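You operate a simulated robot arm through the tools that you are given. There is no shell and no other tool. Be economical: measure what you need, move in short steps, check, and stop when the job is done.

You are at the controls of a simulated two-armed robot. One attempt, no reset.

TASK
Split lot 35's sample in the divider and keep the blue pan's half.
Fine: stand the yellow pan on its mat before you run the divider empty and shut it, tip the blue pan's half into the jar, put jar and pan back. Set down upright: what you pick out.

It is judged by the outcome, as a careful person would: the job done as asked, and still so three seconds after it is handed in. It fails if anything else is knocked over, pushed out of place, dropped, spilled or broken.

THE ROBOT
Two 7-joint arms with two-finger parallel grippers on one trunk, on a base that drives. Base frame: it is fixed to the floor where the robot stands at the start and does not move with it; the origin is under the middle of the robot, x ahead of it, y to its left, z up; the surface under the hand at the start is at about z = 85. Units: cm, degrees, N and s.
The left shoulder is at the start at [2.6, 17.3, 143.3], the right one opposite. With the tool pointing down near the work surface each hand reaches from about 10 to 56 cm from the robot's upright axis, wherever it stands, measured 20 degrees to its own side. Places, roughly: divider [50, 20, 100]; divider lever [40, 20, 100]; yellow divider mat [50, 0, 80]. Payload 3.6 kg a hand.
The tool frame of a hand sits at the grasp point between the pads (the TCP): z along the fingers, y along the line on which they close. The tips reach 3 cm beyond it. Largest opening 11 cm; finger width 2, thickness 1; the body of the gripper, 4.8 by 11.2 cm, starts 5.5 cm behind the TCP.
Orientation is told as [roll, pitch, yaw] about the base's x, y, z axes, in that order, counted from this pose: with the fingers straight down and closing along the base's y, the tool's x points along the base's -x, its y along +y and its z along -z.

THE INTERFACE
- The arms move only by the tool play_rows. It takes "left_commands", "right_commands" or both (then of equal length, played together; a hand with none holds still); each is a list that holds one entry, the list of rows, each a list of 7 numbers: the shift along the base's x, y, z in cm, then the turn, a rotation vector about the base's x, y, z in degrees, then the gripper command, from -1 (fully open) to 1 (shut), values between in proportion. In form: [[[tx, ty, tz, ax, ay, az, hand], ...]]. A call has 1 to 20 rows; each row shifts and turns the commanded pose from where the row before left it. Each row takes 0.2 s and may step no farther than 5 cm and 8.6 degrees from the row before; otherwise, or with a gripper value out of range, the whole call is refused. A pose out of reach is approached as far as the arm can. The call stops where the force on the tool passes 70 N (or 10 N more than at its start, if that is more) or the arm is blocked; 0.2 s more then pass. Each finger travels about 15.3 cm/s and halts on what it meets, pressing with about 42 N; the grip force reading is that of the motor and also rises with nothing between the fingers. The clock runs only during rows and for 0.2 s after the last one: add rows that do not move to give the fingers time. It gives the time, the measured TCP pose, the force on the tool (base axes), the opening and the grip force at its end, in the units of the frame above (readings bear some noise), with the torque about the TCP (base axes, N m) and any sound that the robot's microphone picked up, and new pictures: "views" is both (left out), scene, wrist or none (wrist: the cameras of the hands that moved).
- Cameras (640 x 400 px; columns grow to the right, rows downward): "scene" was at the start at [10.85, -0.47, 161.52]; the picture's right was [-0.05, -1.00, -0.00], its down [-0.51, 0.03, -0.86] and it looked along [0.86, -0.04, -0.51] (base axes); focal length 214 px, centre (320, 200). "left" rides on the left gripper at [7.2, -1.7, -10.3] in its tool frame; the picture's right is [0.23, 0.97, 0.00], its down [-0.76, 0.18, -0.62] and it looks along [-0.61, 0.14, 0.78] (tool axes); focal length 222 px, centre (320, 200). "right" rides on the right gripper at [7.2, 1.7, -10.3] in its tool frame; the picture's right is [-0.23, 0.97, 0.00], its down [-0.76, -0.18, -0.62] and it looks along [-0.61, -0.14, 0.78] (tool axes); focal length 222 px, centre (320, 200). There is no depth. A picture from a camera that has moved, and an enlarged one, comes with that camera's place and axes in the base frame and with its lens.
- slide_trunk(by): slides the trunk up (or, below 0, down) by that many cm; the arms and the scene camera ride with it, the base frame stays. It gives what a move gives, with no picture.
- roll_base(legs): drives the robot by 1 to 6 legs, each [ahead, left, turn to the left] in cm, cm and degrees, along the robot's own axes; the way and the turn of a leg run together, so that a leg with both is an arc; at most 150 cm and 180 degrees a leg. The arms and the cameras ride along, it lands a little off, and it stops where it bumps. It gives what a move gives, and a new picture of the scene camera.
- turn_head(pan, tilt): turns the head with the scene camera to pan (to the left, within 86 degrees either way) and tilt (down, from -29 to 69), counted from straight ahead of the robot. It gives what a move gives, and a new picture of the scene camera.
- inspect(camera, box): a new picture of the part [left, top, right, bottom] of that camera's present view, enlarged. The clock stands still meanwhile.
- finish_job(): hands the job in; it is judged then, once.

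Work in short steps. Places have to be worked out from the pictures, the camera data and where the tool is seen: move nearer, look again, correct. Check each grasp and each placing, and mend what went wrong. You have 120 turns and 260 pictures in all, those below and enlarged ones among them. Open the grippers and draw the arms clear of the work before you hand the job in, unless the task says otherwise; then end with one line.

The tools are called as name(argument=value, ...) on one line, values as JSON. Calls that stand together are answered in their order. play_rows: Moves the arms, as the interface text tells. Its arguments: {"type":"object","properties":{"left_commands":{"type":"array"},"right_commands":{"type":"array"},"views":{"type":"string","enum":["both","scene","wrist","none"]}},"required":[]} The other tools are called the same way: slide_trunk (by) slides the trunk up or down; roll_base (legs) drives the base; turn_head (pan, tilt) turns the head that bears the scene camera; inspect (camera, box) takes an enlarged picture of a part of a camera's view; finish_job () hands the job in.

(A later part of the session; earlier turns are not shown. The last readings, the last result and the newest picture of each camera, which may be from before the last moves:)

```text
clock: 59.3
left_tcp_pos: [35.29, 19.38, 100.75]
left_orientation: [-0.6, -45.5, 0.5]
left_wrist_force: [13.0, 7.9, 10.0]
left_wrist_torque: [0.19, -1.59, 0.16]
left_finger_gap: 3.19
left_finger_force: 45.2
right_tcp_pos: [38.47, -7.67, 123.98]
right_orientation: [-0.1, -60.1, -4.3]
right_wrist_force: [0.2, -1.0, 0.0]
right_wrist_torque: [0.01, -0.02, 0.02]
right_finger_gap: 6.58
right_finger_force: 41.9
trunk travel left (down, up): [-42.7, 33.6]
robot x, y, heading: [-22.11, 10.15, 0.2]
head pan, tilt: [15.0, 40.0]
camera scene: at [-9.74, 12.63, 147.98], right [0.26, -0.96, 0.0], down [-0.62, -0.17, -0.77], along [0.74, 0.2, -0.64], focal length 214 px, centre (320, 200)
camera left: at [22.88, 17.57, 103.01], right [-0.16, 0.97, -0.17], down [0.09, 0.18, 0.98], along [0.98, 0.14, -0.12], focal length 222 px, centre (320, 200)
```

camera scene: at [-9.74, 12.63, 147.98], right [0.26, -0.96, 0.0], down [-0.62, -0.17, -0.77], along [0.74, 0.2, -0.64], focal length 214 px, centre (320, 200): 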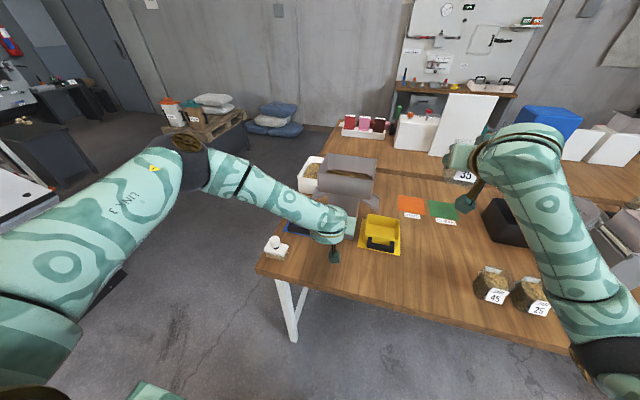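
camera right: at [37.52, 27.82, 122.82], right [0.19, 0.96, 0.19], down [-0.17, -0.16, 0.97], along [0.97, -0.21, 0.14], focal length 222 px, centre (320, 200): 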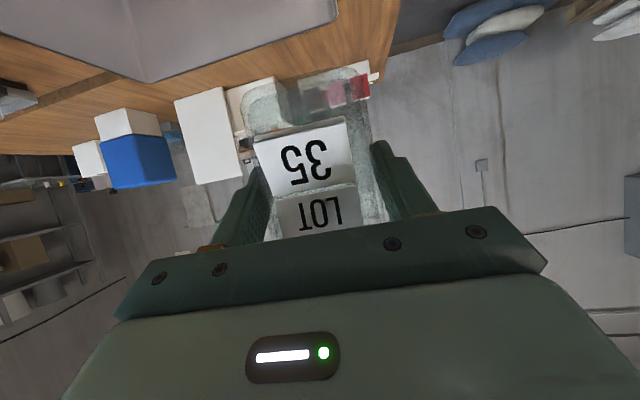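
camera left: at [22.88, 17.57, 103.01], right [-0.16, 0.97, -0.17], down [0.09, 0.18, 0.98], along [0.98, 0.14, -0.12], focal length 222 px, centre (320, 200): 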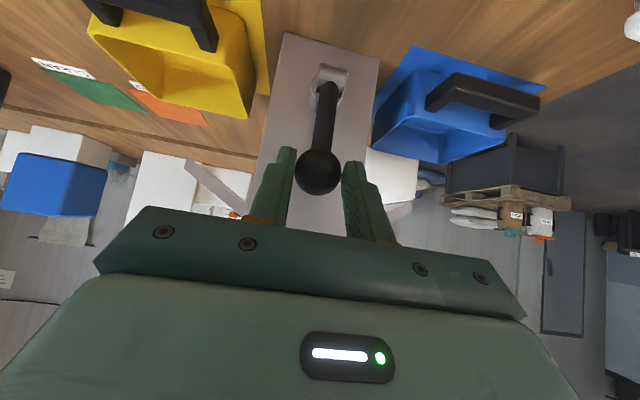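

It moves with modest force; I continue the arc.

play_rows(left_commands=[[[-0.65, 0, -0.25, 0, 0, 0, 0.7], [-0.6, 0, -0.35, 0, 0, 0, 0.7], [-0.55, 0, -0.4, 0, 0, 0, 0.7], [-0.5, 0, -0.45, 0, 0, 0, 0.7], [-0.45, 0, -0.5, 0, 0, 0, 0.7]]], views="both")

inspect(camera="scene", box=[250, 130, 430, 270])

```text
clock: 60.5
left_tcp_pos: [32.36, 19.25, 98.64]
left_orientation: [-0.3, -45.2, 0.4]
left_wrist_force: [0.1, 0.1, -0.6]
left_wrist_torque: [-0.01, -0.01, 0.0]
left_finger_gap: 1.65
left_finger_force: 0.0
right_tcp_pos: [38.41, -7.86, 124.08]
right_orientation: [-0.1, -60.0, -4.2]
right_wrist_force: [0.3, -0.9, -1.3]
right_wrist_torque: [0.01, 0.03, -0.02]
right_finger_gap: 6.54
right_finger_force: 41.8
trunk travel left (down, up): [-42.7, 33.6]
robot x, y, heading: [-21.97, 10.03, 0.2]
head pan, tilt: [15.0, 40.0]
camera scene: at [-9.86, 12.52, 147.97], right [0.26, -0.96, 0.0], down [-0.62, -0.17, -0.77], along [0.74, 0.2, -0.64], focal length 214 px, centre (320, 200)
camera left: at [19.96, 17.52, 100.91], right [-0.16, 0.97, -0.17], down [0.09, 0.18, 0.98], along [0.98, 0.14, -0.12], focal length 222 px, centre (320, 200)
```

scene: 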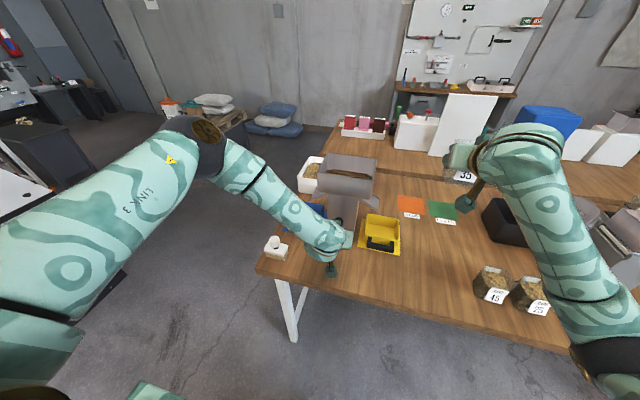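
left: 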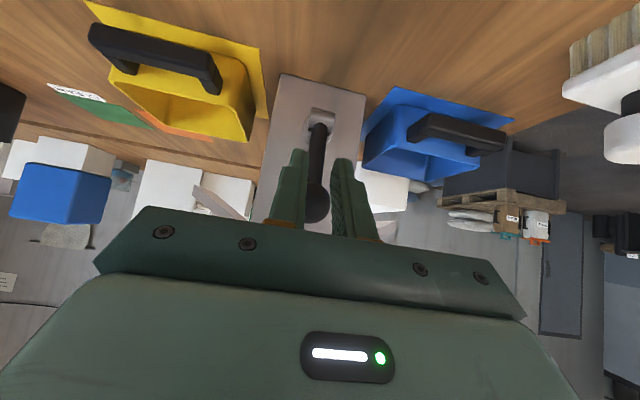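

```text
2.86 times, centred on (340, 200) of scene
camera zoom: at [-9.86, 12.52, 147.97], right [0.26, -0.96, 0.0], down [-0.62, -0.17, -0.77], along [0.74, 0.2, -0.64], focal length 613 px, centre (263, 200)
```

zoom: 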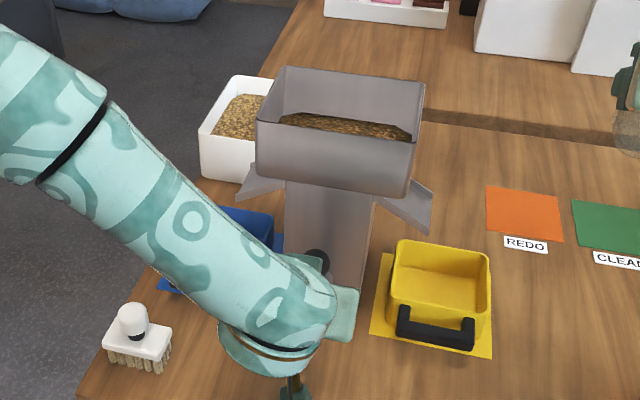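

The ball slipped out up-forward because I pulled across the fingers; the lever sits around 35°. I open, back off along the tool, and look.

play_rows(left_commands=[[[0, 0, 0, 0, 0, 0, -0.1], [0, 0, 0, 0, 0, 0, -0.1], [-1.5, 0, 1.5, 0, 0, 0, -0.1], [-1.5, 0, 2.5, 0, 5, 0, -0.1], [0, 0, 1, 0, 5, 0, -0.1]]], views="both")

inspect(camera="left", box=[240, 40, 400, 240])

```text
clock: 61.7
left_tcp_pos: [29.57, 19.42, 103.58]
left_orientation: [-0.2, -35.3, 0.4]
left_wrist_force: [0.0, 0.5, -0.5]
left_wrist_torque: [0.04, 0.03, 0.0]
left_finger_gap: 6.03
left_finger_force: 0.1
right_tcp_pos: [38.44, -7.64, 124.13]
right_orientation: [-0.1, -60.1, -4.3]
right_wrist_force: [0.3, 0.8, -1.4]
right_wrist_torque: [0.0, 0.04, 0.01]
right_finger_gap: 6.54
right_finger_force: 41.7
trunk travel left (down, up): [-42.7, 33.6]
robot x, y, heading: [-21.35, 10.39, 0.3]
head pan, tilt: [15.0, 40.0]
camera scene: at [-9.79, 12.52, 147.97], right [0.26, -0.96, 0.0], down [-0.62, -0.17, -0.77], along [0.74, 0.2, -0.64], focal length 214 px, centre (320, 200)
camera left: at [17.68, 17.59, 108.18], right [-0.19, 0.97, -0.13], down [0.26, 0.18, 0.95], along [0.95, 0.14, -0.29], focal length 222 px, centre (320, 200)
```

scene: 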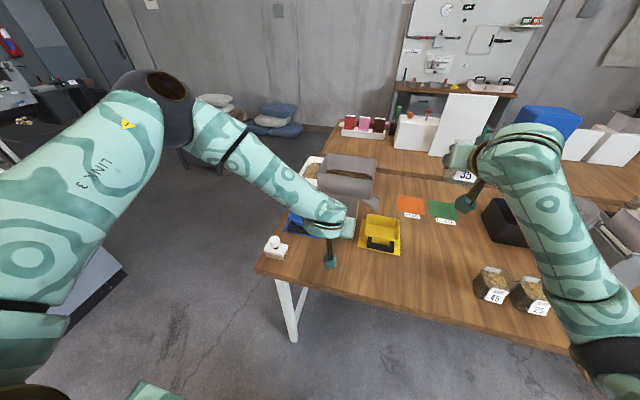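
left: 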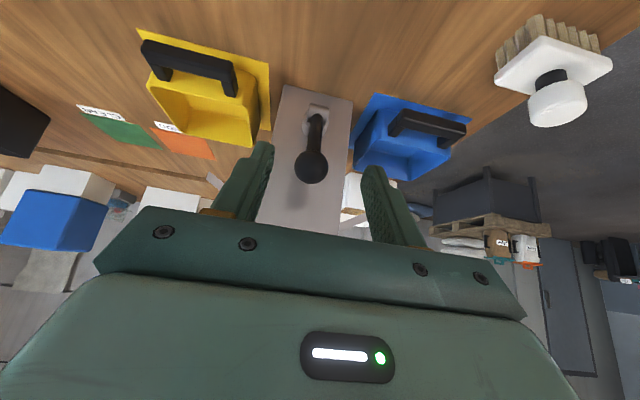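

```text
2.00 times, centred on (320, 140) of left
camera zoom: at [17.68, 17.59, 108.18], right [-0.19, 0.97, -0.13], down [0.26, 0.18, 0.95], along [0.95, 0.14, -0.29], focal length 444 px, centre (320, 320)
```

zoom: 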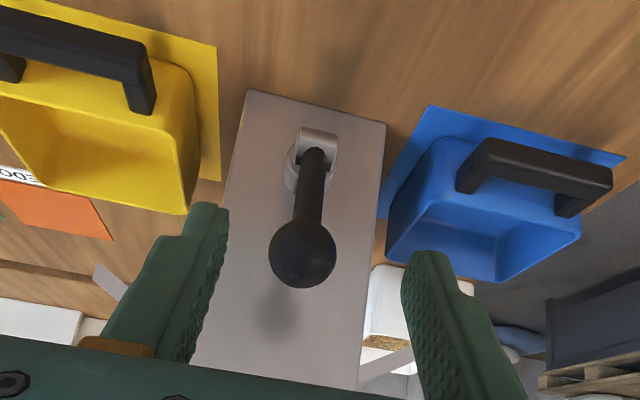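

Rechecking with several views, the knob started at about [39.7,19,99.8] (pivot [39.2,19,93.2]), so I only had it by the fingertips; it's now ~21° over at [36.9,19.2,99.2]. I re-approach with the hand in line with the stick.

play_rows(left_commands=[[[2, -0.1, 1.2, 0, 7, 0, -0.1], [2, -0.1, 0.4, 0, 7, 0, -0.1], [1.2, 0, 0, 0, 0, 0, -0.1], [0, 0, 0, 0, 0, 0, -0.1]]], views="wrist")

inspect(camera="left", box=[220, 60, 420, 260])

```text
clock: 62.7
left_tcp_pos: [34.75, 19.17, 105.39]
left_orientation: [-0.2, -21.3, 0.3]
left_wrist_force: [0.3, 0.3, -0.1]
left_wrist_torque: [-0.02, 0.04, 0.0]
left_finger_gap: 6.05
left_finger_force: 0.1
right_tcp_pos: [38.42, -7.69, 124.14]
right_orientation: [-0.1, -60.0, -4.3]
right_wrist_force: [0.0, -0.1, -1.2]
right_wrist_torque: [-0.03, 0.01, 0.0]
right_finger_gap: 6.55
right_finger_force: 42.3
trunk travel left (down, up): [-42.7, 33.6]
robot x, y, heading: [-21.74, 10.24, 0.4]
head pan, tilt: [15.0, 40.0]
camera left: at [24.24, 17.33, 112.46], right [-0.22, 0.97, -0.09], down [0.48, 0.18, 0.86], along [0.85, 0.14, -0.51], focal length 222 px, centre (320, 200)
```

left: 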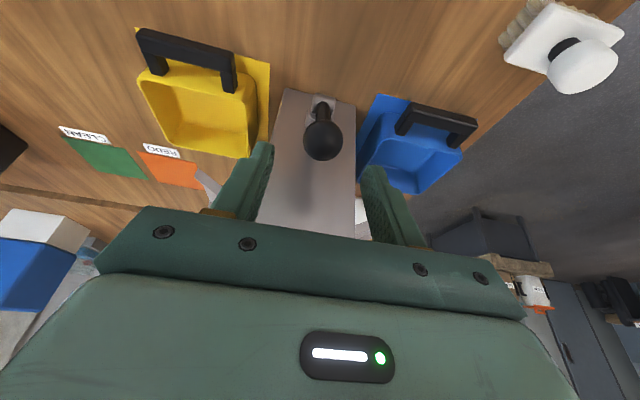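

```text
2.00 times, centred on (320, 160) of left
camera zoom: at [24.24, 17.33, 112.46], right [-0.22, 0.97, -0.09], down [0.48, 0.18, 0.86], along [0.85, 0.14, -0.51], focal length 444 px, centre (320, 280)
```

zoom: 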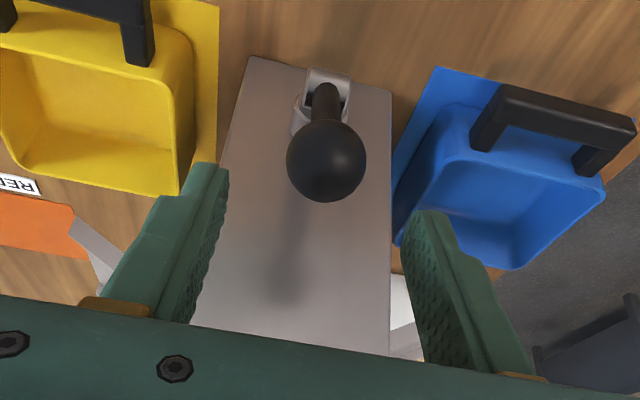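

Confirmed: knob at [37.0,19.25,99.3]. Advance and close.

play_rows(left_commands=[[[0.8, 0, -2.2, 0, 0, 0, -0.1], [0.8, 0, -2.2, 0, 0, 0, -0.1], [0.8, 0.05, -2.3, 0, 0, 0, -0.1], [0, 0, 0, 0, 0, 0, 0.4], [0, 0, 0, 0, 0, 0, 0.7], [0, 0, 0, 0, 0, 0, 0.7]]], views="wrist")

```text
clock: 64.1
left_tcp_pos: [37.28, 19.34, 98.64]
left_orientation: [-0.1, -21.2, 0.5]
left_wrist_force: [0.9, 6.2, -2.0]
left_wrist_torque: [0.05, -0.05, -0.02]
left_finger_gap: 3.18
left_finger_force: 44.7
right_tcp_pos: [38.51, -7.53, 123.92]
right_orientation: [-0.2, -60.1, -4.3]
right_wrist_force: [0.3, 1.1, -1.6]
right_wrist_torque: [0.02, 0.0, 0.01]
right_finger_gap: 6.54
right_finger_force: 42.3
trunk travel left (down, up): [-42.7, 33.6]
robot x, y, heading: [-21.62, 10.11, 0.3]
head pan, tilt: [15.0, 40.0]
camera left: at [26.68, 17.56, 105.75], right [-0.22, 0.97, -0.08], down [0.48, 0.18, 0.86], along [0.85, 0.15, -0.51], focal length 222 px, centre (320, 200)
```

left: 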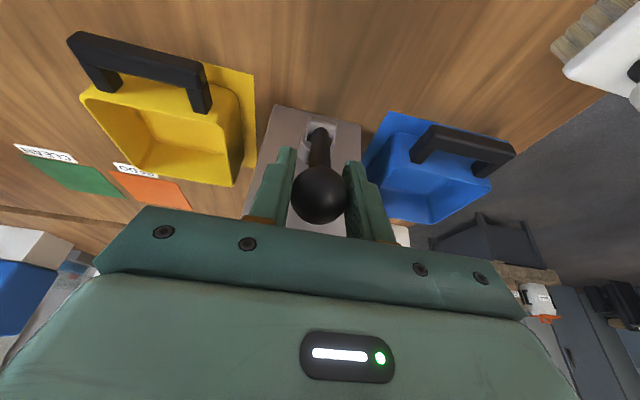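

Firm hold on the ball. I swing the hand with the lever about its pivot.

play_rows(left_commands=[[[-0.65, 0, -0.28, 0, -7, 0, 0.8], [-0.61, 0, -0.36, 0, -7, 0, 0.8], [-0.57, 0, -0.43, 0, -7, 0, 0.8], [-0.5, 0, -0.5, 0, -7, 0, 0.8]]], views="both")

inspect(camera="scene", box=[250, 130, 430, 270])

```text
clock: 65.1
left_tcp_pos: [35.16, 19.38, 97.43]
left_orientation: [-0.2, -49.0, 0.9]
left_wrist_force: [-19.4, 26.3, 1.4]
left_wrist_torque: [0.0, 1.13, -0.05]
left_finger_gap: 3.27
left_finger_force: 44.8
left hand out of reach, approached as far as the arm can: row 4
right_tcp_pos: [38.19, -7.27, 124.19]
right_orientation: [-0.3, -60.2, -4.0]
right_wrist_force: [0.6, 0.7, -0.5]
right_wrist_torque: [0.0, 0.04, -0.04]
right_finger_gap: 6.53
right_finger_force: 42.4
trunk travel left (down, up): [-42.7, 33.6]
robot x, y, heading: [-21.86, 10.17, 0.5]
head pan, tilt: [15.0, 40.0]
camera scene: at [-10.06, 12.95, 147.99], right [0.26, -0.96, 0.0], down [-0.62, -0.17, -0.77], along [0.74, 0.2, -0.64], focal length 214 px, centre (320, 200)
camera left: at [22.55, 17.42, 98.84], right [-0.16, 0.97, -0.17], down [0.03, 0.18, 0.98], along [0.99, 0.16, -0.05], focal length 222 px, centre (320, 200)
```

scene: 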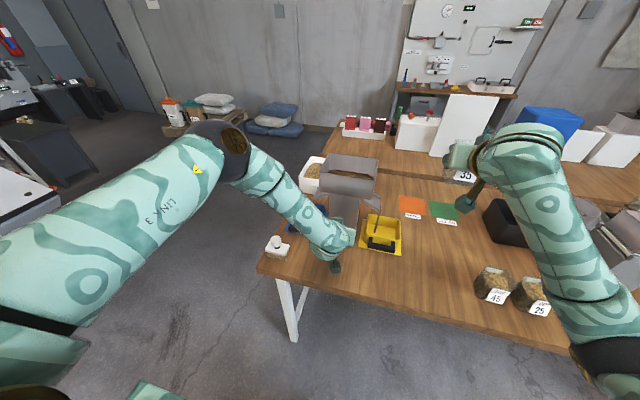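
left: 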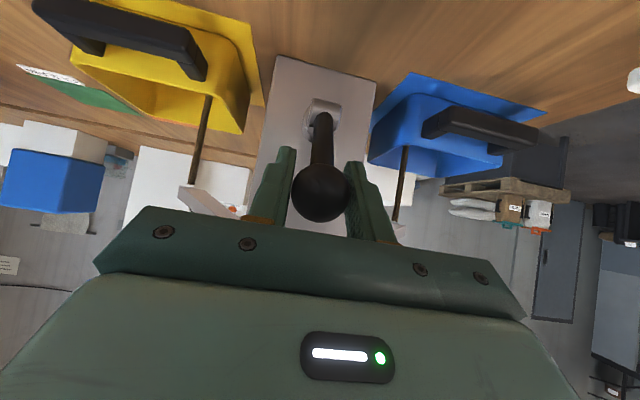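

```text
2.86 times, centred on (340, 200) of scene
camera zoom: at [-10.06, 12.95, 147.99], right [0.26, -0.96, 0.0], down [-0.62, -0.17, -0.77], along [0.74, 0.2, -0.64], focal length 613 px, centre (263, 200)
```

zoom: 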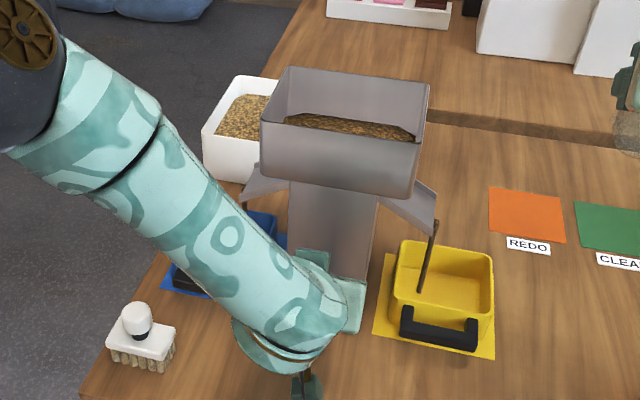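

The divider is running: streams fall into both pans. I hold still while it empties.

play_rows(left_commands=[[[0, 0, 0, 0, 0, 0, 0.8], [0, 0, 0, 0, 0, 0, 0.8], [0, 0, 0, 0, 0, 0, 0.8], [0, 0, 0, 0, 0, 0, 0.8], [0, 0, 0, 0, 0, 0, 0.8], [0, 0, 0, 0, 0, 0, 0.8], [0, 0, 0, 0, 0, 0, 0.8], [0, 0, 0, 0, 0, 0, 0.8], [0, 0, 0, 0, 0, 0, 0.8], [0, 0, 0, 0, 0, 0, 0.8], [0, 0, 0, 0, 0, 0, 0.8], [0, 0, 0, 0, 0, 0, 0.8], [0, 0, 0, 0, 0, 0, 0.8], [0, 0, 0, 0, 0, 0, 0.8], [0, 0, 0, 0, 0, 0, 0.8]]], views="wrist")

inspect(camera="scene", box=[250, 130, 430, 270])

```text
clock: 68.3
left_tcp_pos: [35.12, 19.4, 97.43]
left_orientation: [-0.1, -49.3, 0.7]
left_wrist_force: [-12.4, 37.8, 6.4]
left_wrist_torque: [-0.08, 0.44, -0.13]
left_finger_gap: 3.21
left_finger_force: 44.9
right_tcp_pos: [38.14, -7.29, 124.25]
right_orientation: [-0.5, -60.1, -3.9]
right_wrist_force: [0.9, -0.3, -1.4]
right_wrist_torque: [0.0, 0.03, 0.0]
right_finger_gap: 6.56
right_finger_force: 42.0
trunk travel left (down, up): [-42.7, 33.6]
robot x, y, heading: [-22.11, 10.08, 0.5]
head pan, tilt: [15.0, 40.0]
camera left: at [22.62, 17.47, 98.85], right [-0.16, 0.97, -0.17], down [0.02, 0.18, 0.98], along [0.99, 0.15, -0.05], focal length 222 px, centre (320, 200)
```

left: 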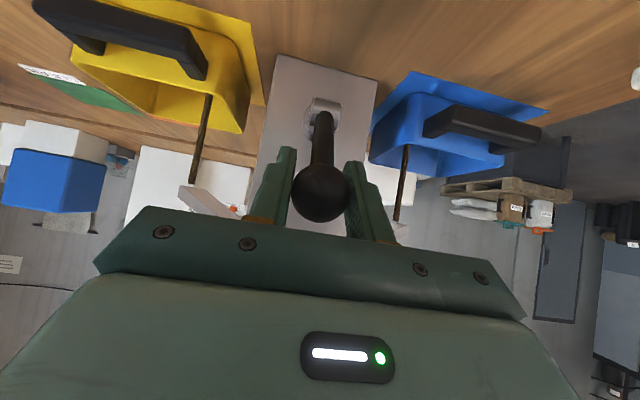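

```text
2.86 times, centred on (340, 200) of scene
camera zoom: at [-10.08, 13.15, 147.99], right [0.26, -0.96, 0.0], down [-0.62, -0.17, -0.77], along [0.74, 0.2, -0.64], focal length 613 px, centre (263, 200)
```

zoom: 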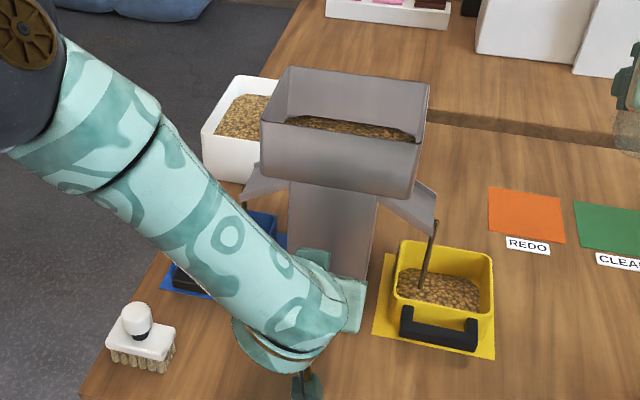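

Flow continues. I relieve the side load slightly and keep waiting.

play_rows(left_commands=[[[0, 0.3, 0, 0, 0, 0, 0.8], [0, 0, 0, 0, 0, 0, 0.8], [0, 0, 0, 0, 0, 0, 0.8], [0, 0, 0, 0, 0, 0, 0.8], [0, 0, 0, 0, 0, 0, 0.8], [0, 0, 0, 0, 0, 0, 0.8], [0, 0, 0, 0, 0, 0, 0.8], [0, 0, 0, 0, 0, 0, 0.8], [0, 0, 0, 0, 0, 0, 0.8], [0, 0, 0, 0, 0, 0, 0.8], [0, 0, 0, 0, 0, 0, 0.8], [0, 0, 0, 0, 0, 0, 0.8], [0, 0, 0, 0, 0, 0, 0.8], [0, 0, 0, 0, 0, 0, 0.8], [0, 0, 0, 0, 0, 0, 0.8], [0, 0, 0, 0, 0, 0, 0.8], [0, 0, 0, 0, 0, 0, 0.8], [0, 0, 0, 0, 0, 0, 0.8], [0, 0, 0, 0, 0, 0, 0.8], [0, 0, 0, 0, 0, 0, 0.8]]], views="wrist")

inspect(camera="scene", box=[250, 130, 430, 270])

```text
clock: 72.5
left_tcp_pos: [35.16, 19.37, 97.47]
left_orientation: [-0.3, -49.0, 0.6]
left_wrist_force: [-10.7, 29.2, 1.1]
left_wrist_torque: [-0.06, 0.61, -0.11]
left_finger_gap: 3.21
left_finger_force: 44.7
right_tcp_pos: [38.35, -7.41, 124.19]
right_orientation: [-0.4, -60.2, -4.0]
right_wrist_force: [-0.8, -0.5, -0.4]
right_wrist_torque: [-0.02, 0.03, 0.03]
right_finger_gap: 6.54
right_finger_force: 42.1
trunk travel left (down, up): [-42.7, 33.6]
robot x, y, heading: [-21.63, 9.95, 0.1]
head pan, tilt: [15.0, 40.0]
camera left: at [22.71, 17.5, 98.93], right [-0.16, 0.97, -0.17], down [0.03, 0.18, 0.98], along [0.99, 0.15, -0.05], focal length 222 px, centre (320, 200)
```

left: 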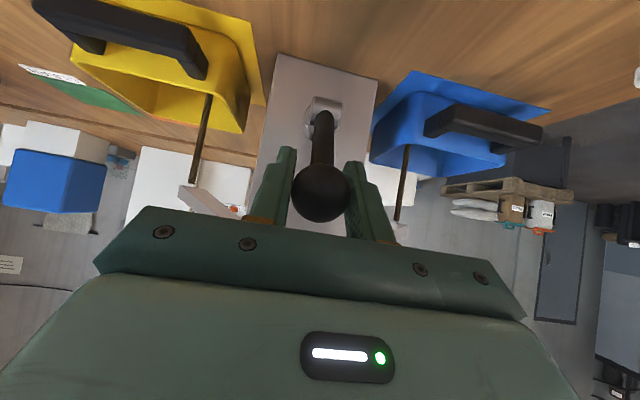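

```text
2.86 times, centred on (340, 200) of scene
camera zoom: at [-10.0, 13.02, 147.98], right [0.26, -0.96, 0.0], down [-0.62, -0.17, -0.77], along [0.74, 0.2, -0.64], focal length 613 px, centre (263, 200)
```

zoom: 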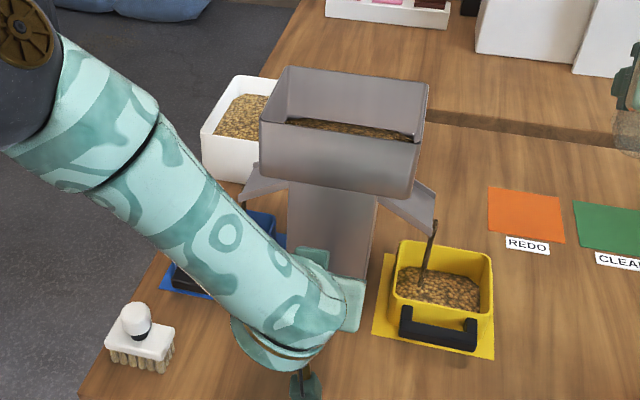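

play_rows(left_commands=[[[0, 0, 0, 0, 0, 0, 0.8], [0, 0, 0, 0, 0, 0, 0.8], [0, 0, 0, 0, 0, 0, 0.8], [0, 0, 0, 0, 0, 0, 0.8], [0, 0, 0, 0, 0, 0, 0.8], [0, 0, 0, 0, 0, 0, 0.8], [0, 0, 0, 0, 0, 0, 0.8], [0, 0, 0, 0, 0, 0, 0.8], [0, 0, 0, 0, 0, 0, 0.8], [0, 0, 0, 0, 0, 0, 0.8], [0, 0, 0, 0, 0, 0, 0.8], [0, 0, 0, 0, 0, 0, 0.8], [0, 0, 0, 0, 0, 0, 0.8], [0, 0, 0, 0, 0, 0, 0.8], [0, 0, 0, 0, 0, 0, 0.8], [0, 0, 0, 0, 0, 0, 0.8], [0, 0, 0, 0, 0, 0, 0.8], [0, 0, 0, 0, 0, 0, 0.8], [0, 0, 0, 0, 0, 0, 0.8], [0, 0, 0, 0, 0, 0, 0.8]]], views="none")

play_rows(left_commands=[[[0, 0, 0, 0, 0, 0, 0.8], [0, 0, 0, 0, 0, 0, 0.8], [0, 0, 0, 0, 0, 0, 0.8], [0, 0, 0, 0, 0, 0, 0.8], [0, 0, 0, 0, 0, 0, 0.8], [0, 0, 0, 0, 0, 0, 0.8], [0, 0, 0, 0, 0, 0, 0.8], [0, 0, 0, 0, 0, 0, 0.8], [0, 0, 0, 0, 0, 0, 0.8], [0, 0, 0, 0, 0, 0, 0.8], [0, 0, 0, 0, 0, 0, 0.8], [0, 0, 0, 0, 0, 0, 0.8], [0, 0, 0, 0, 0, 0, 0.8], [0, 0, 0, 0, 0, 0, 0.8], [0, 0, 0, 0, 0, 0, 0.8], [0, 0, 0, 0, 0, 0, 0.8], [0, 0, 0, 0, 0, 0, 0.8], [0, 0, 0, 0, 0, 0, 0.8], [0, 0, 0, 0, 0, 0, 0.8], [0, 0, 0, 0, 0, 0, 0.8]]], views="none")

inspect(camera="scene", box=[250, 130, 430, 270])

```text
clock: 76.7
left_tcp_pos: [35.33, 19.38, 97.61]
left_orientation: [-0.2, -49.0, 0.7]
left_wrist_force: [-4.7, 30.6, 6.2]
left_wrist_torque: [-0.06, 0.02, -0.15]
left_finger_gap: 3.16
left_finger_force: 45.2
right_tcp_pos: [38.34, -7.28, 124.22]
right_orientation: [-0.4, -60.2, -3.9]
right_wrist_force: [0.0, 0.4, -1.1]
right_wrist_torque: [-0.01, -0.03, 0.0]
right_finger_gap: 6.54
right_finger_force: 42.3
trunk travel left (down, up): [-42.7, 33.6]
robot x, y, heading: [-21.7, 10.01, 0.1]
head pan, tilt: [15.0, 40.0]
```

```text
clock: 80.9
left_tcp_pos: [35.35, 19.44, 97.56]
left_orientation: [-0.3, -49.0, 0.7]
left_wrist_force: [-3.3, 30.1, 6.9]
left_wrist_torque: [-0.06, -0.06, -0.11]
left_finger_gap: 3.18
left_finger_force: 44.6
right_tcp_pos: [38.37, -7.37, 124.15]
right_orientation: [-0.6, -60.2, -4.0]
right_wrist_force: [0.2, -0.6, -0.6]
right_wrist_torque: [0.0, -0.03, -0.01]
right_finger_gap: 6.55
right_finger_force: 42.4
trunk travel left (down, up): [-42.7, 33.6]
robot x, y, heading: [-21.99, 10.06, 0.3]
head pan, tilt: [15.0, 40.0]
```

```text
2.86 times, centred on (340, 200) of scene
camera zoom: at [-9.95, 13.02, 147.98], right [0.26, -0.96, 0.0], down [-0.62, -0.17, -0.77], along [0.74, 0.2, -0.64], focal length 613 px, centre (263, 200)
```

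zoom: 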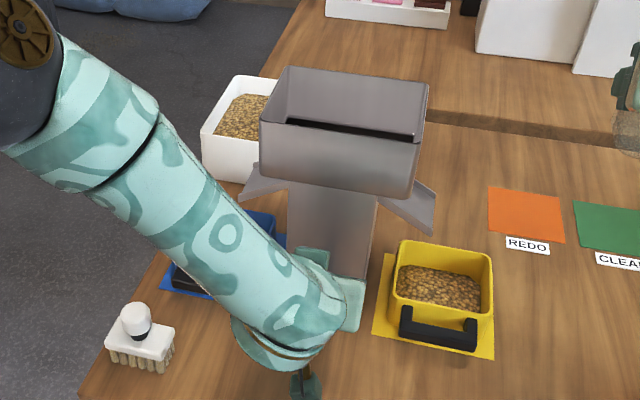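

Hopper empty and streams stopped. I push the lever back up to shut it, watching the force.

play_rows(left_commands=[[[0.57, 0.1, 0.43, 0, 5, 0, 0.8], [0.61, 0, 0.36, 0, 5, 0, 0.8], [0.65, 0, 0.29, 0, 5, 0, 0.8], [0.68, 0, 0.2, 0, 5, 0, 0.8], [0.7, 0, 0.12, 0, 5, 0, 0.8], [0.7, 0, 0.03, 0, 5, 0, 0.8]]], views="both")

```text
clock: 82.3
left_tcp_pos: [39.05, 19.35, 99.03]
left_orientation: [-0.3, -19.4, 0.6]
left_wrist_force: [-6.3, 18.2, 8.9]
left_wrist_torque: [-0.04, 0.45, 0.42]
left_finger_gap: 3.2
left_finger_force: 44.7
right_tcp_pos: [38.19, -7.48, 124.19]
right_orientation: [-0.2, -60.2, -4.1]
right_wrist_force: [0.0, 0.3, -1.4]
right_wrist_torque: [0.0, 0.01, 0.02]
right_finger_gap: 6.56
right_finger_force: 42.4
trunk travel left (down, up): [-42.7, 33.6]
robot x, y, heading: [-21.92, 10.2, 0.3]
head pan, tilt: [15.0, 40.0]
camera scene: at [-10.01, 12.82, 147.99], right [0.26, -0.96, 0.0], down [-0.62, -0.17, -0.77], along [0.74, 0.2, -0.64], focal length 214 px, centre (320, 200)
camera left: at [28.83, 17.56, 106.42], right [-0.22, 0.97, -0.08], down [0.51, 0.19, 0.84], along [0.83, 0.14, -0.54], focal length 222 px, centre (320, 200)
```

scene: 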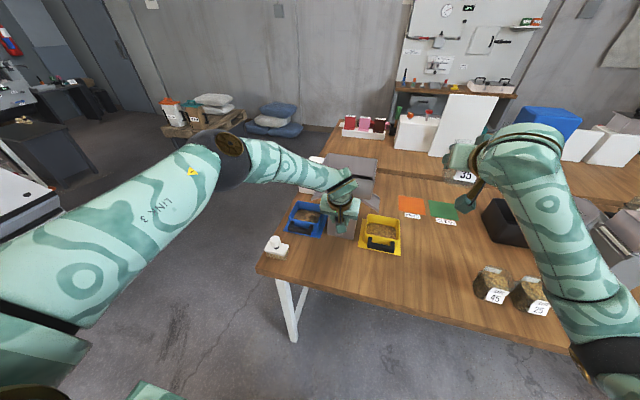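
left: 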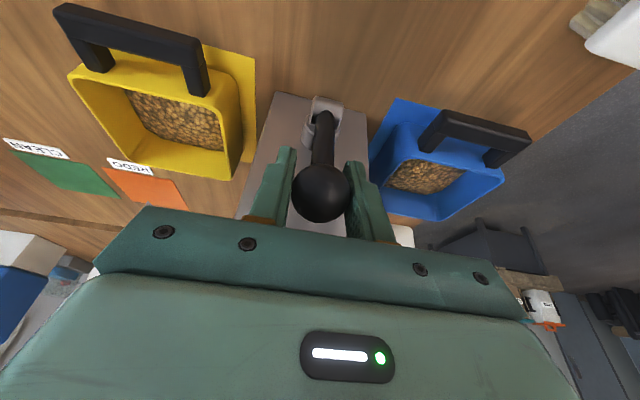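

Nearly up; I push a bit further until it meets its stop.

play_rows(left_commands=[[[0.4, 0, 0.0, 0, 0, 0, 0.8], [0.4, 0, -0.05, 0, 0, 0, 0.8], [0.4, 0, -0.05, 0, 0, 0, 0.8]]], views="wrist")

```text
clock: 83.1
left_tcp_pos: [40.1, 19.31, 98.88]
left_orientation: [-0.2, -19.4, 0.4]
left_wrist_force: [-13.8, 19.7, 8.7]
left_wrist_torque: [-0.11, 1.09, -0.06]
left_finger_gap: 3.17
left_finger_force: 45.0
right_tcp_pos: [38.19, -7.46, 124.25]
right_orientation: [-0.2, -60.1, -4.1]
right_wrist_force: [-0.1, -0.4, -0.1]
right_wrist_torque: [0.01, 0.01, 0.0]
right_finger_gap: 6.57
right_finger_force: 42.6
trunk travel left (down, up): [-42.7, 33.6]
robot x, y, heading: [-21.89, 10.1, 0.3]
head pan, tilt: [15.0, 40.0]
camera left: at [29.87, 17.57, 106.33], right [-0.22, 0.97, -0.08], down [0.51, 0.18, 0.84], along [0.83, 0.14, -0.54], focal length 222 px, centre (320, 200)
```

left: 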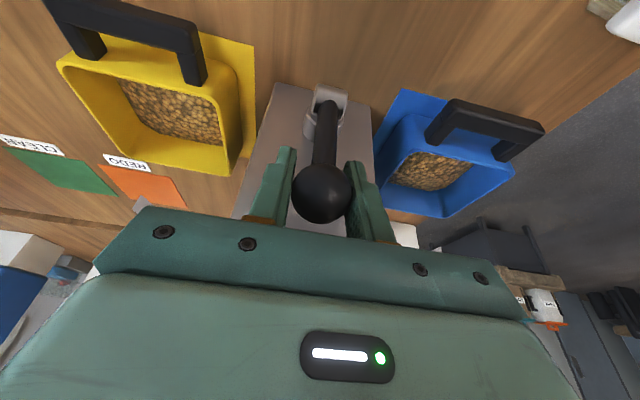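

play_rows(left_commands=[[[0.4, 0, -0.05, 0, 0, 0, 0.8], [0.3, 0, -0.05, 0, 0, 0, 0.8], [0, 0, 0, 0, 0, 0, 0.8]]], views="none")

```text
clock: 83.9
left_tcp_pos: [40.15, 19.21, 98.85]
left_orientation: [-0.2, -19.4, 0.4]
left_wrist_force: [-53.5, 21.7, 3.6]
left_wrist_torque: [-0.5, -3.49, -0.75]
left_finger_gap: 3.15
left_finger_force: 45.0
right_tcp_pos: [37.45, -7.43, 124.45]
right_orientation: [-0.4, -60.6, -4.0]
right_wrist_force: [0.2, 0.5, -1.3]
right_wrist_torque: [-0.02, 0.03, 0.0]
right_finger_gap: 6.54
right_finger_force: 42.1
trunk travel left (down, up): [-42.7, 33.6]
robot x, y, heading: [-21.99, 10.31, 0.0]
head pan, tilt: [15.0, 40.0]
```

The lever is firmly at its stop. I relax, open and withdraw.

play_rows(left_commands=[[[-0.6, 0, 0.05, 0, 0, 0, 0.8], [0, 0, 0, 0, 0, 0, 0.2], [0, 0, 0, 0, 0, 0, -0.1], [-1.0, 0, 2.5, 0, 0, 0, -0.1], [-1.0, 0, 2.5, 0, 0, 0, -0.1], [-2, 0, 3, 0, 0, 0, -0.1], [-3, 0, 3, 0, 0, 0, -0.1], [-3, 0, 3, 0, 0, 0, -0.1]]], views="both")

inspect(camera="left", box=[200, 40, 440, 240])

```text
clock: 85.7
left_tcp_pos: [30.44, 19.06, 112.84]
left_orientation: [-0.2, -19.3, 0.3]
left_wrist_force: [-0.1, 0.7, -0.4]
left_wrist_torque: [0.0, 0.0, -0.06]
left_finger_gap: 6.06
left_finger_force: 0.1
right_tcp_pos: [38.31, -7.73, 124.07]
right_orientation: [-0.1, -60.0, -4.3]
right_wrist_force: [1.0, 0.3, -1.3]
right_wrist_torque: [0.05, 0.01, 0.03]
right_finger_gap: 6.56
right_finger_force: 41.8
trunk travel left (down, up): [-42.7, 33.6]
robot x, y, heading: [-21.82, 10.59, 0.1]
head pan, tilt: [15.0, 40.0]
camera scene: at [-9.93, 12.54, 147.99], right [0.26, -0.96, 0.0], down [-0.62, -0.17, -0.77], along [0.74, 0.2, -0.64], focal length 214 px, centre (320, 200)
camera left: at [20.17, 17.31, 120.25], right [-0.22, 0.97, -0.08], down [0.51, 0.18, 0.84], along [0.83, 0.14, -0.54], focal length 222 px, centre (320, 200)
```

scene: 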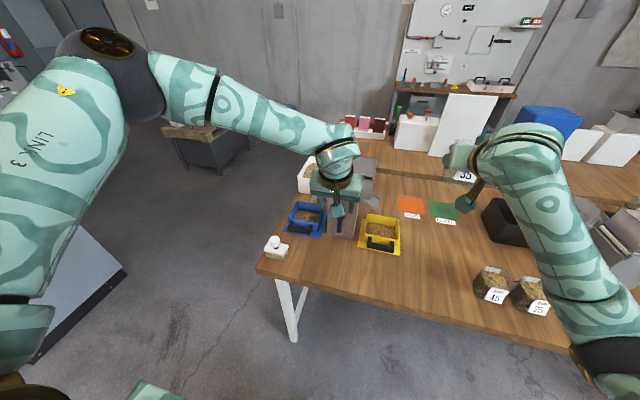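
left: 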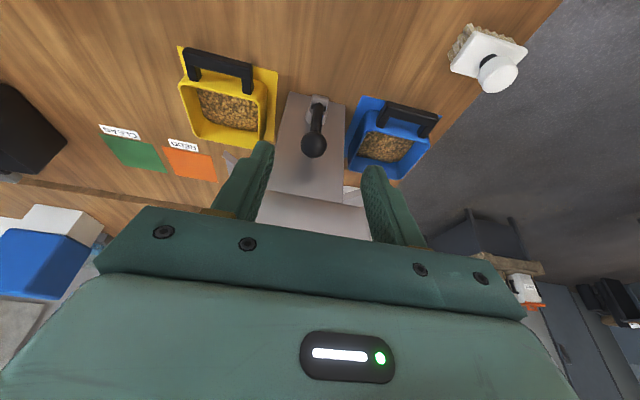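

```text
2.00 times, centred on (320, 140) of left
camera zoom: at [20.17, 17.31, 120.25], right [-0.22, 0.97, -0.08], down [0.51, 0.18, 0.84], along [0.83, 0.14, -0.54], focal length 444 px, centre (320, 320)
```

zoom: 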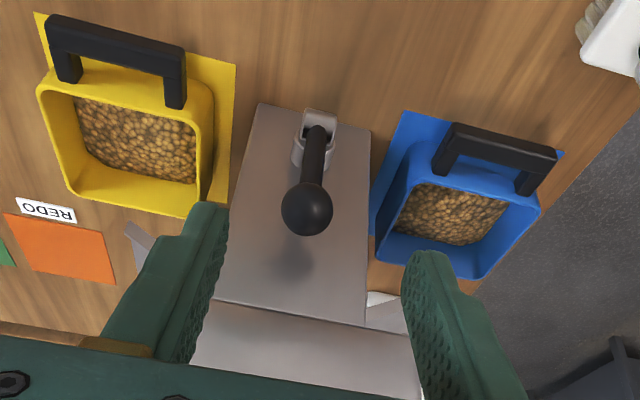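

The lever is upright at its old place, hopper empty, both pans filled. Plan: put jar 35 back at its own place first, then tip the blue pan into it there. I raise the left hand out of the way and straighten the jar's yaw.

play_rows(left_commands=[[[-1.5, 1, 4, 0, 6.4, 0, -1], [-1.5, 1, 4, 0, 6.4, 0, -1], [-1.5, 1, 4, 0, 6.4, 0, -1], [-1, 1, 4, 0, 0, 0, -1], [-1, 1, 4, 0, 0, 0, -1], [-1, 1, 4, 0, 0, 0, -1]]], right_commands=[[[0, 0, 0, 0, 0, 0.7, 1], [0, 0, 0, 0, 0, 0.7, 1], [0, 0, 0, 0, 0, 0.7, 1], [0, 0, 0, 0, 0, 0.7, 1], [0, 0, 0, 0, 0, 0.7, 1], [0, 0, 0, 0, 0, 0.5, 1]]], views="none")

roll_base(legs=[[-6.8, -5.3, 0]])

```text
clock: 87.1
left_tcp_pos: [23.09, 25.22, 136.65]
left_orientation: [0.0, -0.2, 0.3]
left_wrist_force: [-0.3, -0.7, 0.1]
left_wrist_torque: [-0.04, -0.03, 0.01]
left_finger_gap: 11.04
left_finger_force: 0.1
right_tcp_pos: [38.35, -7.66, 123.97]
right_orientation: [-0.1, -60.1, -0.3]
right_wrist_force: [0.2, 0.6, -0.5]
right_wrist_torque: [0.03, 0.04, -0.02]
right_finger_gap: 6.55
right_finger_force: 42.1
trunk travel left (down, up): [-42.7, 33.6]
robot x, y, heading: [-21.61, 10.48, 0.4]
head pan, tilt: [15.0, 40.0]
```

```text
clock: 88.2
left_tcp_pos: [16.17, 19.58, 136.62]
left_orientation: [0.0, -0.1, 0.2]
left_wrist_force: [0.0, -0.4, 0.3]
left_wrist_torque: [0.0, -0.05, -0.03]
left_finger_gap: 10.99
left_finger_force: 0.2
right_tcp_pos: [31.37, -13.13, 124.1]
right_orientation: [0.1, -60.1, -0.6]
right_wrist_force: [-0.4, -0.8, -0.6]
right_wrist_torque: [-0.05, 0.03, -0.02]
right_finger_gap: 6.54
right_finger_force: 42.0
trunk travel left (down, up): [-42.7, 33.6]
robot x, y, heading: [-28.8, 5.18, -0.1]
head pan, tilt: [15.0, 40.0]
camera scene: at [-16.86, 7.16, 147.99], right [0.26, -0.97, 0.0], down [-0.62, -0.17, -0.77], along [0.74, 0.2, -0.64], focal length 214 px, centre (320, 200)
```

scene: 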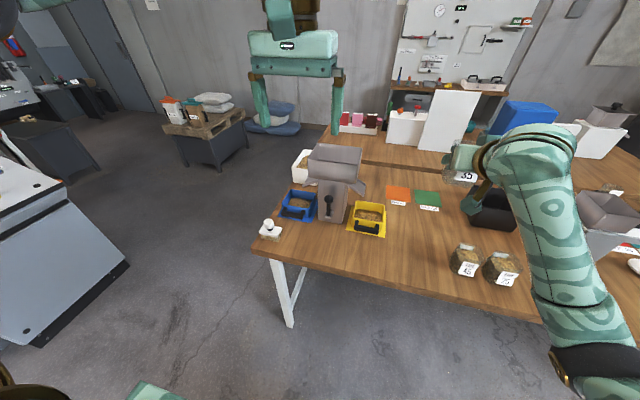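

The jar is exactly above its old place. I lower with the trunk, 25 cm first.

slide_trunk(by=-25)

play_rows(right_commands=[[[0, 0, 0, 0, 0, 0, 1]]], views="both")

```text
clock: 90.8
left_tcp_pos: [16.22, 19.76, 111.59]
left_orientation: [0.0, -0.2, 0.3]
left_wrist_force: [0.1, -0.1, 0.0]
left_wrist_torque: [0.01, 0.0, -0.01]
left_finger_gap: 10.99
left_finger_force: 0.1
right_tcp_pos: [31.35, -12.95, 99.12]
right_orientation: [0.0, -60.1, -0.4]
right_wrist_force: [0.3, -0.7, -0.5]
right_wrist_torque: [-0.01, 0.0, 0.01]
right_finger_gap: 6.53
right_finger_force: 41.6
trunk travel left (down, up): [-17.7, 58.6]
robot x, y, heading: [-28.98, 4.81, 0.2]
head pan, tilt: [15.0, 40.0]
```

```text
clock: 91.2
left_tcp_pos: [16.27, 19.76, 111.45]
left_orientation: [0.1, -0.2, 0.1]
left_wrist_force: [-0.2, 1.4, -0.2]
left_wrist_torque: [-0.03, 0.02, -0.01]
left_finger_gap: 11.01
left_finger_force: 0.0
right_tcp_pos: [31.48, -13.13, 99.07]
right_orientation: [0.0, -60.0, -0.4]
right_wrist_force: [0.4, -0.2, -0.6]
right_wrist_torque: [0.03, -0.01, 0.01]
right_finger_gap: 6.56
right_finger_force: 41.7
trunk travel left (down, up): [-17.7, 58.6]
robot x, y, heading: [-28.99, 5.19, 0.1]
head pan, tilt: [15.0, 40.0]
camera scene: at [-6.5, 7.3, 122.37], right [0.26, -0.97, 0.0], down [-0.62, -0.17, -0.77], along [0.74, 0.2, -0.64], focal length 214 px, centre (320, 200)
camera right: at [18.75, -11.23, 97.83], right [0.12, 0.97, 0.2], down [-0.16, -0.18, 0.97], along [0.98, -0.15, 0.14], focal length 222 px, centre (320, 200)
```

scene: 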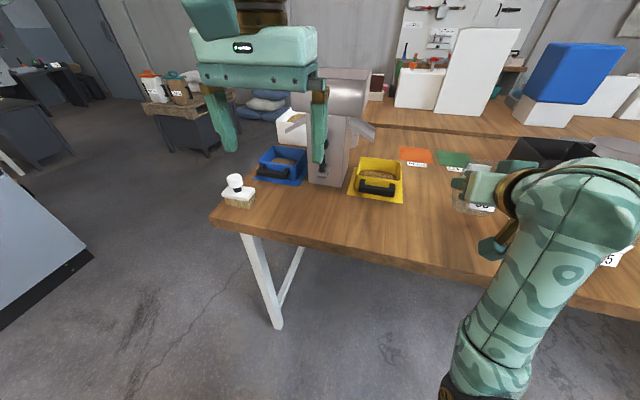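
right: 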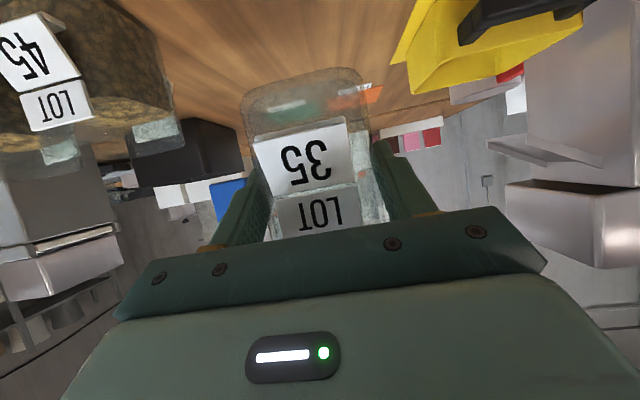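

slide_trunk(by=-8.2)

play_rows(right_commands=[[[0, 0, -0.2, 0, 0, 0, 1], [0, 0, -0.2, 0, 0, 0, 1]]], views="wrist")

```text
clock: 92.4
left_tcp_pos: [16.17, 19.88, 103.35]
left_orientation: [0.0, -0.3, 0.3]
left_wrist_force: [-0.1, -0.3, 0.0]
left_wrist_torque: [0.04, 0.01, 0.01]
left_finger_gap: 11.0
left_finger_force: 0.1
right_tcp_pos: [31.37, -13.03, 90.83]
right_orientation: [-0.2, -60.2, -0.4]
right_wrist_force: [-0.1, -0.7, -1.5]
right_wrist_torque: [-0.01, 0.02, 0.0]
right_finger_gap: 6.56
right_finger_force: 42.3
trunk travel left (down, up): [-9.5, 66.8]
robot x, y, heading: [-28.55, 5.13, 0.2]
head pan, tilt: [15.0, 40.0]
```

```text
clock: 93.0
left_tcp_pos: [16.16, 19.73, 103.39]
left_orientation: [0.1, -0.3, 0.2]
left_wrist_force: [0.4, -0.3, 0.6]
left_wrist_torque: [-0.02, 0.0, 0.0]
left_finger_gap: 10.98
left_finger_force: 0.1
right_tcp_pos: [31.45, -12.9, 90.49]
right_orientation: [0.0, -60.3, -0.4]
right_wrist_force: [2.4, -2.1, 8.7]
right_wrist_torque: [-0.01, 0.09, 0.03]
right_finger_gap: 6.54
right_finger_force: 41.7
trunk travel left (down, up): [-9.5, 66.8]
robot x, y, heading: [-28.47, 4.73, 0.4]
head pan, tilt: [15.0, 40.0]
camera right: at [18.74, -11.19, 89.34], right [0.12, 0.97, 0.2], down [-0.17, -0.18, 0.97], along [0.98, -0.15, 0.14], focal length 222 px, centre (320, 200)
```

right: 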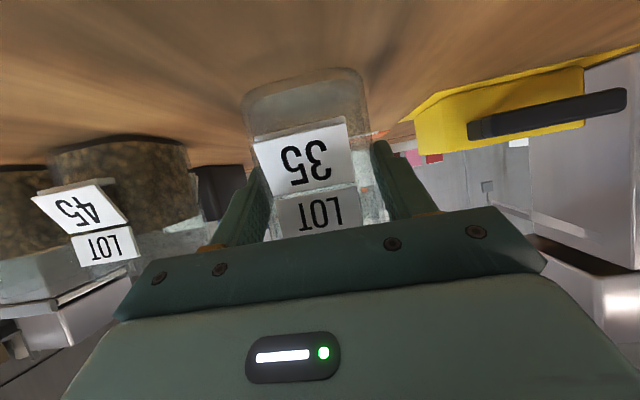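

Jar 35 touches down at its place. But jar 45 looks shifted slightly from before; I release, back off and check.

play_rows(right_commands=[[[0, 0, 0, 0, 0, 0, 0.2], [0, 0, 0, 0, 0, 0, -0.4], [0, 0, 0, 0, 0, 0, -0.4], [-2, 0, 1.15, 0, 0, 0, -0.4], [-3, 0, 1.7, 0, 0, 0, -0.4], [-3, 0, 1.7, 0, 0, 0, -0.4]]], views="wrist")

turn_head(pan=-20, tilt=35)

```text
clock: 94.4
left_tcp_pos: [16.28, 19.83, 103.45]
left_orientation: [0.0, -0.2, 0.2]
left_wrist_force: [1.0, -0.6, 0.6]
left_wrist_torque: [0.03, 0.0, 0.01]
left_finger_gap: 11.0
left_finger_force: 0.0
right_tcp_pos: [25.73, -12.5, 94.81]
right_orientation: [-0.1, -60.1, -0.5]
right_wrist_force: [0.5, 0.3, -0.2]
right_wrist_torque: [0.02, 0.0, -0.03]
right_finger_gap: 7.66
right_finger_force: 0.2
right hand out of reach, approached as far as the arm can: row 6
trunk travel left (down, up): [-9.5, 66.8]
robot x, y, heading: [-28.68, 4.87, 0.2]
head pan, tilt: [15.0, 40.0]
camera right: at [13.08, -10.65, 93.62], right [0.12, 0.97, 0.2], down [-0.16, -0.18, 0.97], along [0.98, -0.15, 0.14], focal length 222 px, centre (320, 200)
```

right: 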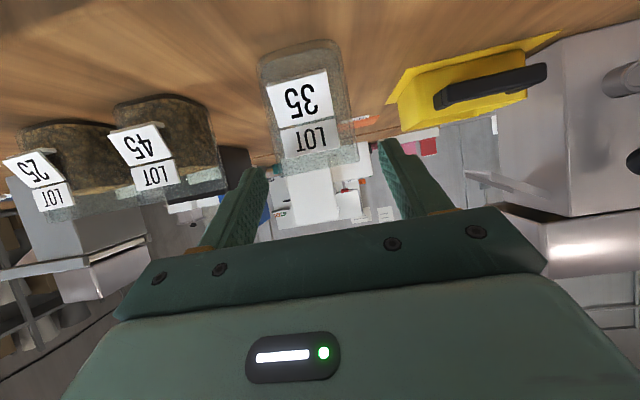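

```text
clock: 95.4
left_tcp_pos: [16.11, 19.77, 103.22]
left_orientation: [0.1, -0.1, 0.2]
left_wrist_force: [-0.1, 0.2, -0.3]
left_wrist_torque: [0.01, -0.01, 0.01]
left_finger_gap: 10.99
left_finger_force: 0.2
right_tcp_pos: [25.77, -12.46, 94.78]
right_orientation: [-0.2, -60.1, -0.4]
right_wrist_force: [-0.2, -0.5, 0.1]
right_wrist_torque: [0.0, -0.01, -0.01]
right_finger_gap: 7.69
right_finger_force: 0.1
trunk travel left (down, up): [-9.5, 66.8]
robot x, y, heading: [-28.84, 5.22, -0.1]
head pan, tilt: [-20.0, 35.0]
camera scene: at [-1.51, 2.11, 114.39], right [-0.34, -0.94, 0.0], down [-0.54, 0.19, -0.82], along [0.77, -0.28, -0.57], focal length 214 px, centre (320, 200)
```

scene: 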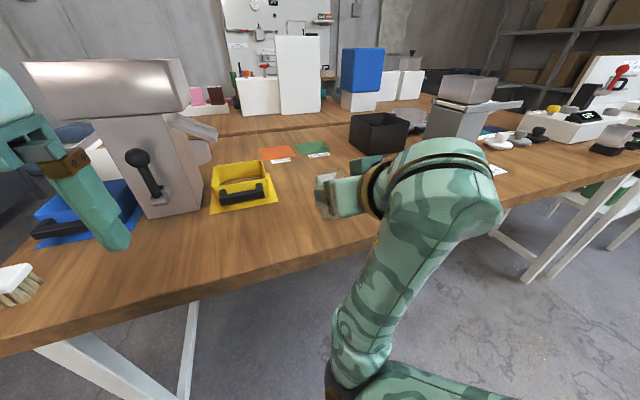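

Comparing with earlier views, jar 45 was nudged about 1.4 cm to the right during the blocked lift. I'll slide it back: first raise with the trunk and restore the arm's good posture.

slide_trunk(by=15)

play_rows(right_commands=[[[2, -0.2, -1.4, 0, 0, 0, -0.64], [2, -0.2, -1.4, 0, 0, 0, -0.64], [1.7, -0.2, -1.5, 0, 0, 0, -0.64], [0, 0, 0, 0, 0, 0, -0.64]]], views="wrist")

```text
clock: 97.1
left_tcp_pos: [16.29, 19.77, 118.25]
left_orientation: [0.1, -0.1, 0.2]
left_wrist_force: [-0.5, 0.3, 0.5]
left_wrist_torque: [0.03, 0.03, 0.02]
left_finger_gap: 11.0
left_finger_force: 0.1
right_tcp_pos: [25.93, -12.4, 109.77]
right_orientation: [-0.1, -60.0, -0.4]
right_wrist_force: [0.7, -0.3, -0.3]
right_wrist_torque: [-0.04, 0.02, -0.02]
right_finger_gap: 7.7
right_finger_force: 0.0
trunk travel left (down, up): [-24.5, 51.8]
robot x, y, heading: [-28.72, 5.48, 0.1]
head pan, tilt: [-20.0, 35.0]
```

```text
clock: 98.1
left_tcp_pos: [16.17, 19.77, 118.41]
left_orientation: [0.0, -0.2, 0.1]
left_wrist_force: [0.3, -0.5, 0.0]
left_wrist_torque: [-0.01, -0.02, 0.01]
left_finger_gap: 10.99
left_finger_force: 0.0
right_tcp_pos: [31.5, -13.19, 105.47]
right_orientation: [-0.1, -60.1, -0.4]
right_wrist_force: [-0.4, -0.1, 0.6]
right_wrist_torque: [0.0, -0.02, -0.02]
right_finger_gap: 9.02
right_finger_force: 0.0
trunk travel left (down, up): [-24.5, 51.8]
robot x, y, heading: [-28.9, 5.03, -0.1]
head pan, tilt: [-20.0, 35.0]
camera right: at [18.68, -11.29, 104.3], right [0.12, 0.97, 0.2], down [-0.16, -0.18, 0.97], along [0.98, -0.15, 0.14], focal length 222 px, centre (320, 200)
```

right: 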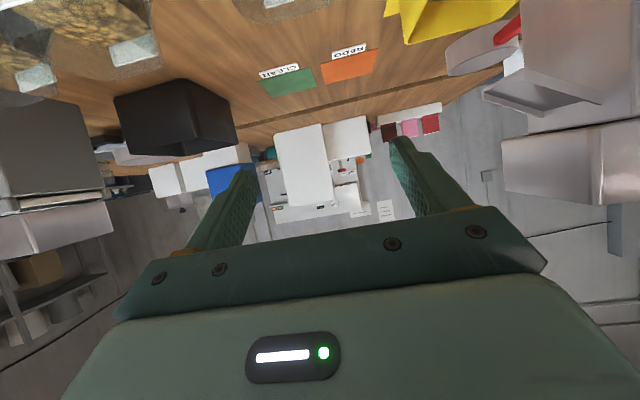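

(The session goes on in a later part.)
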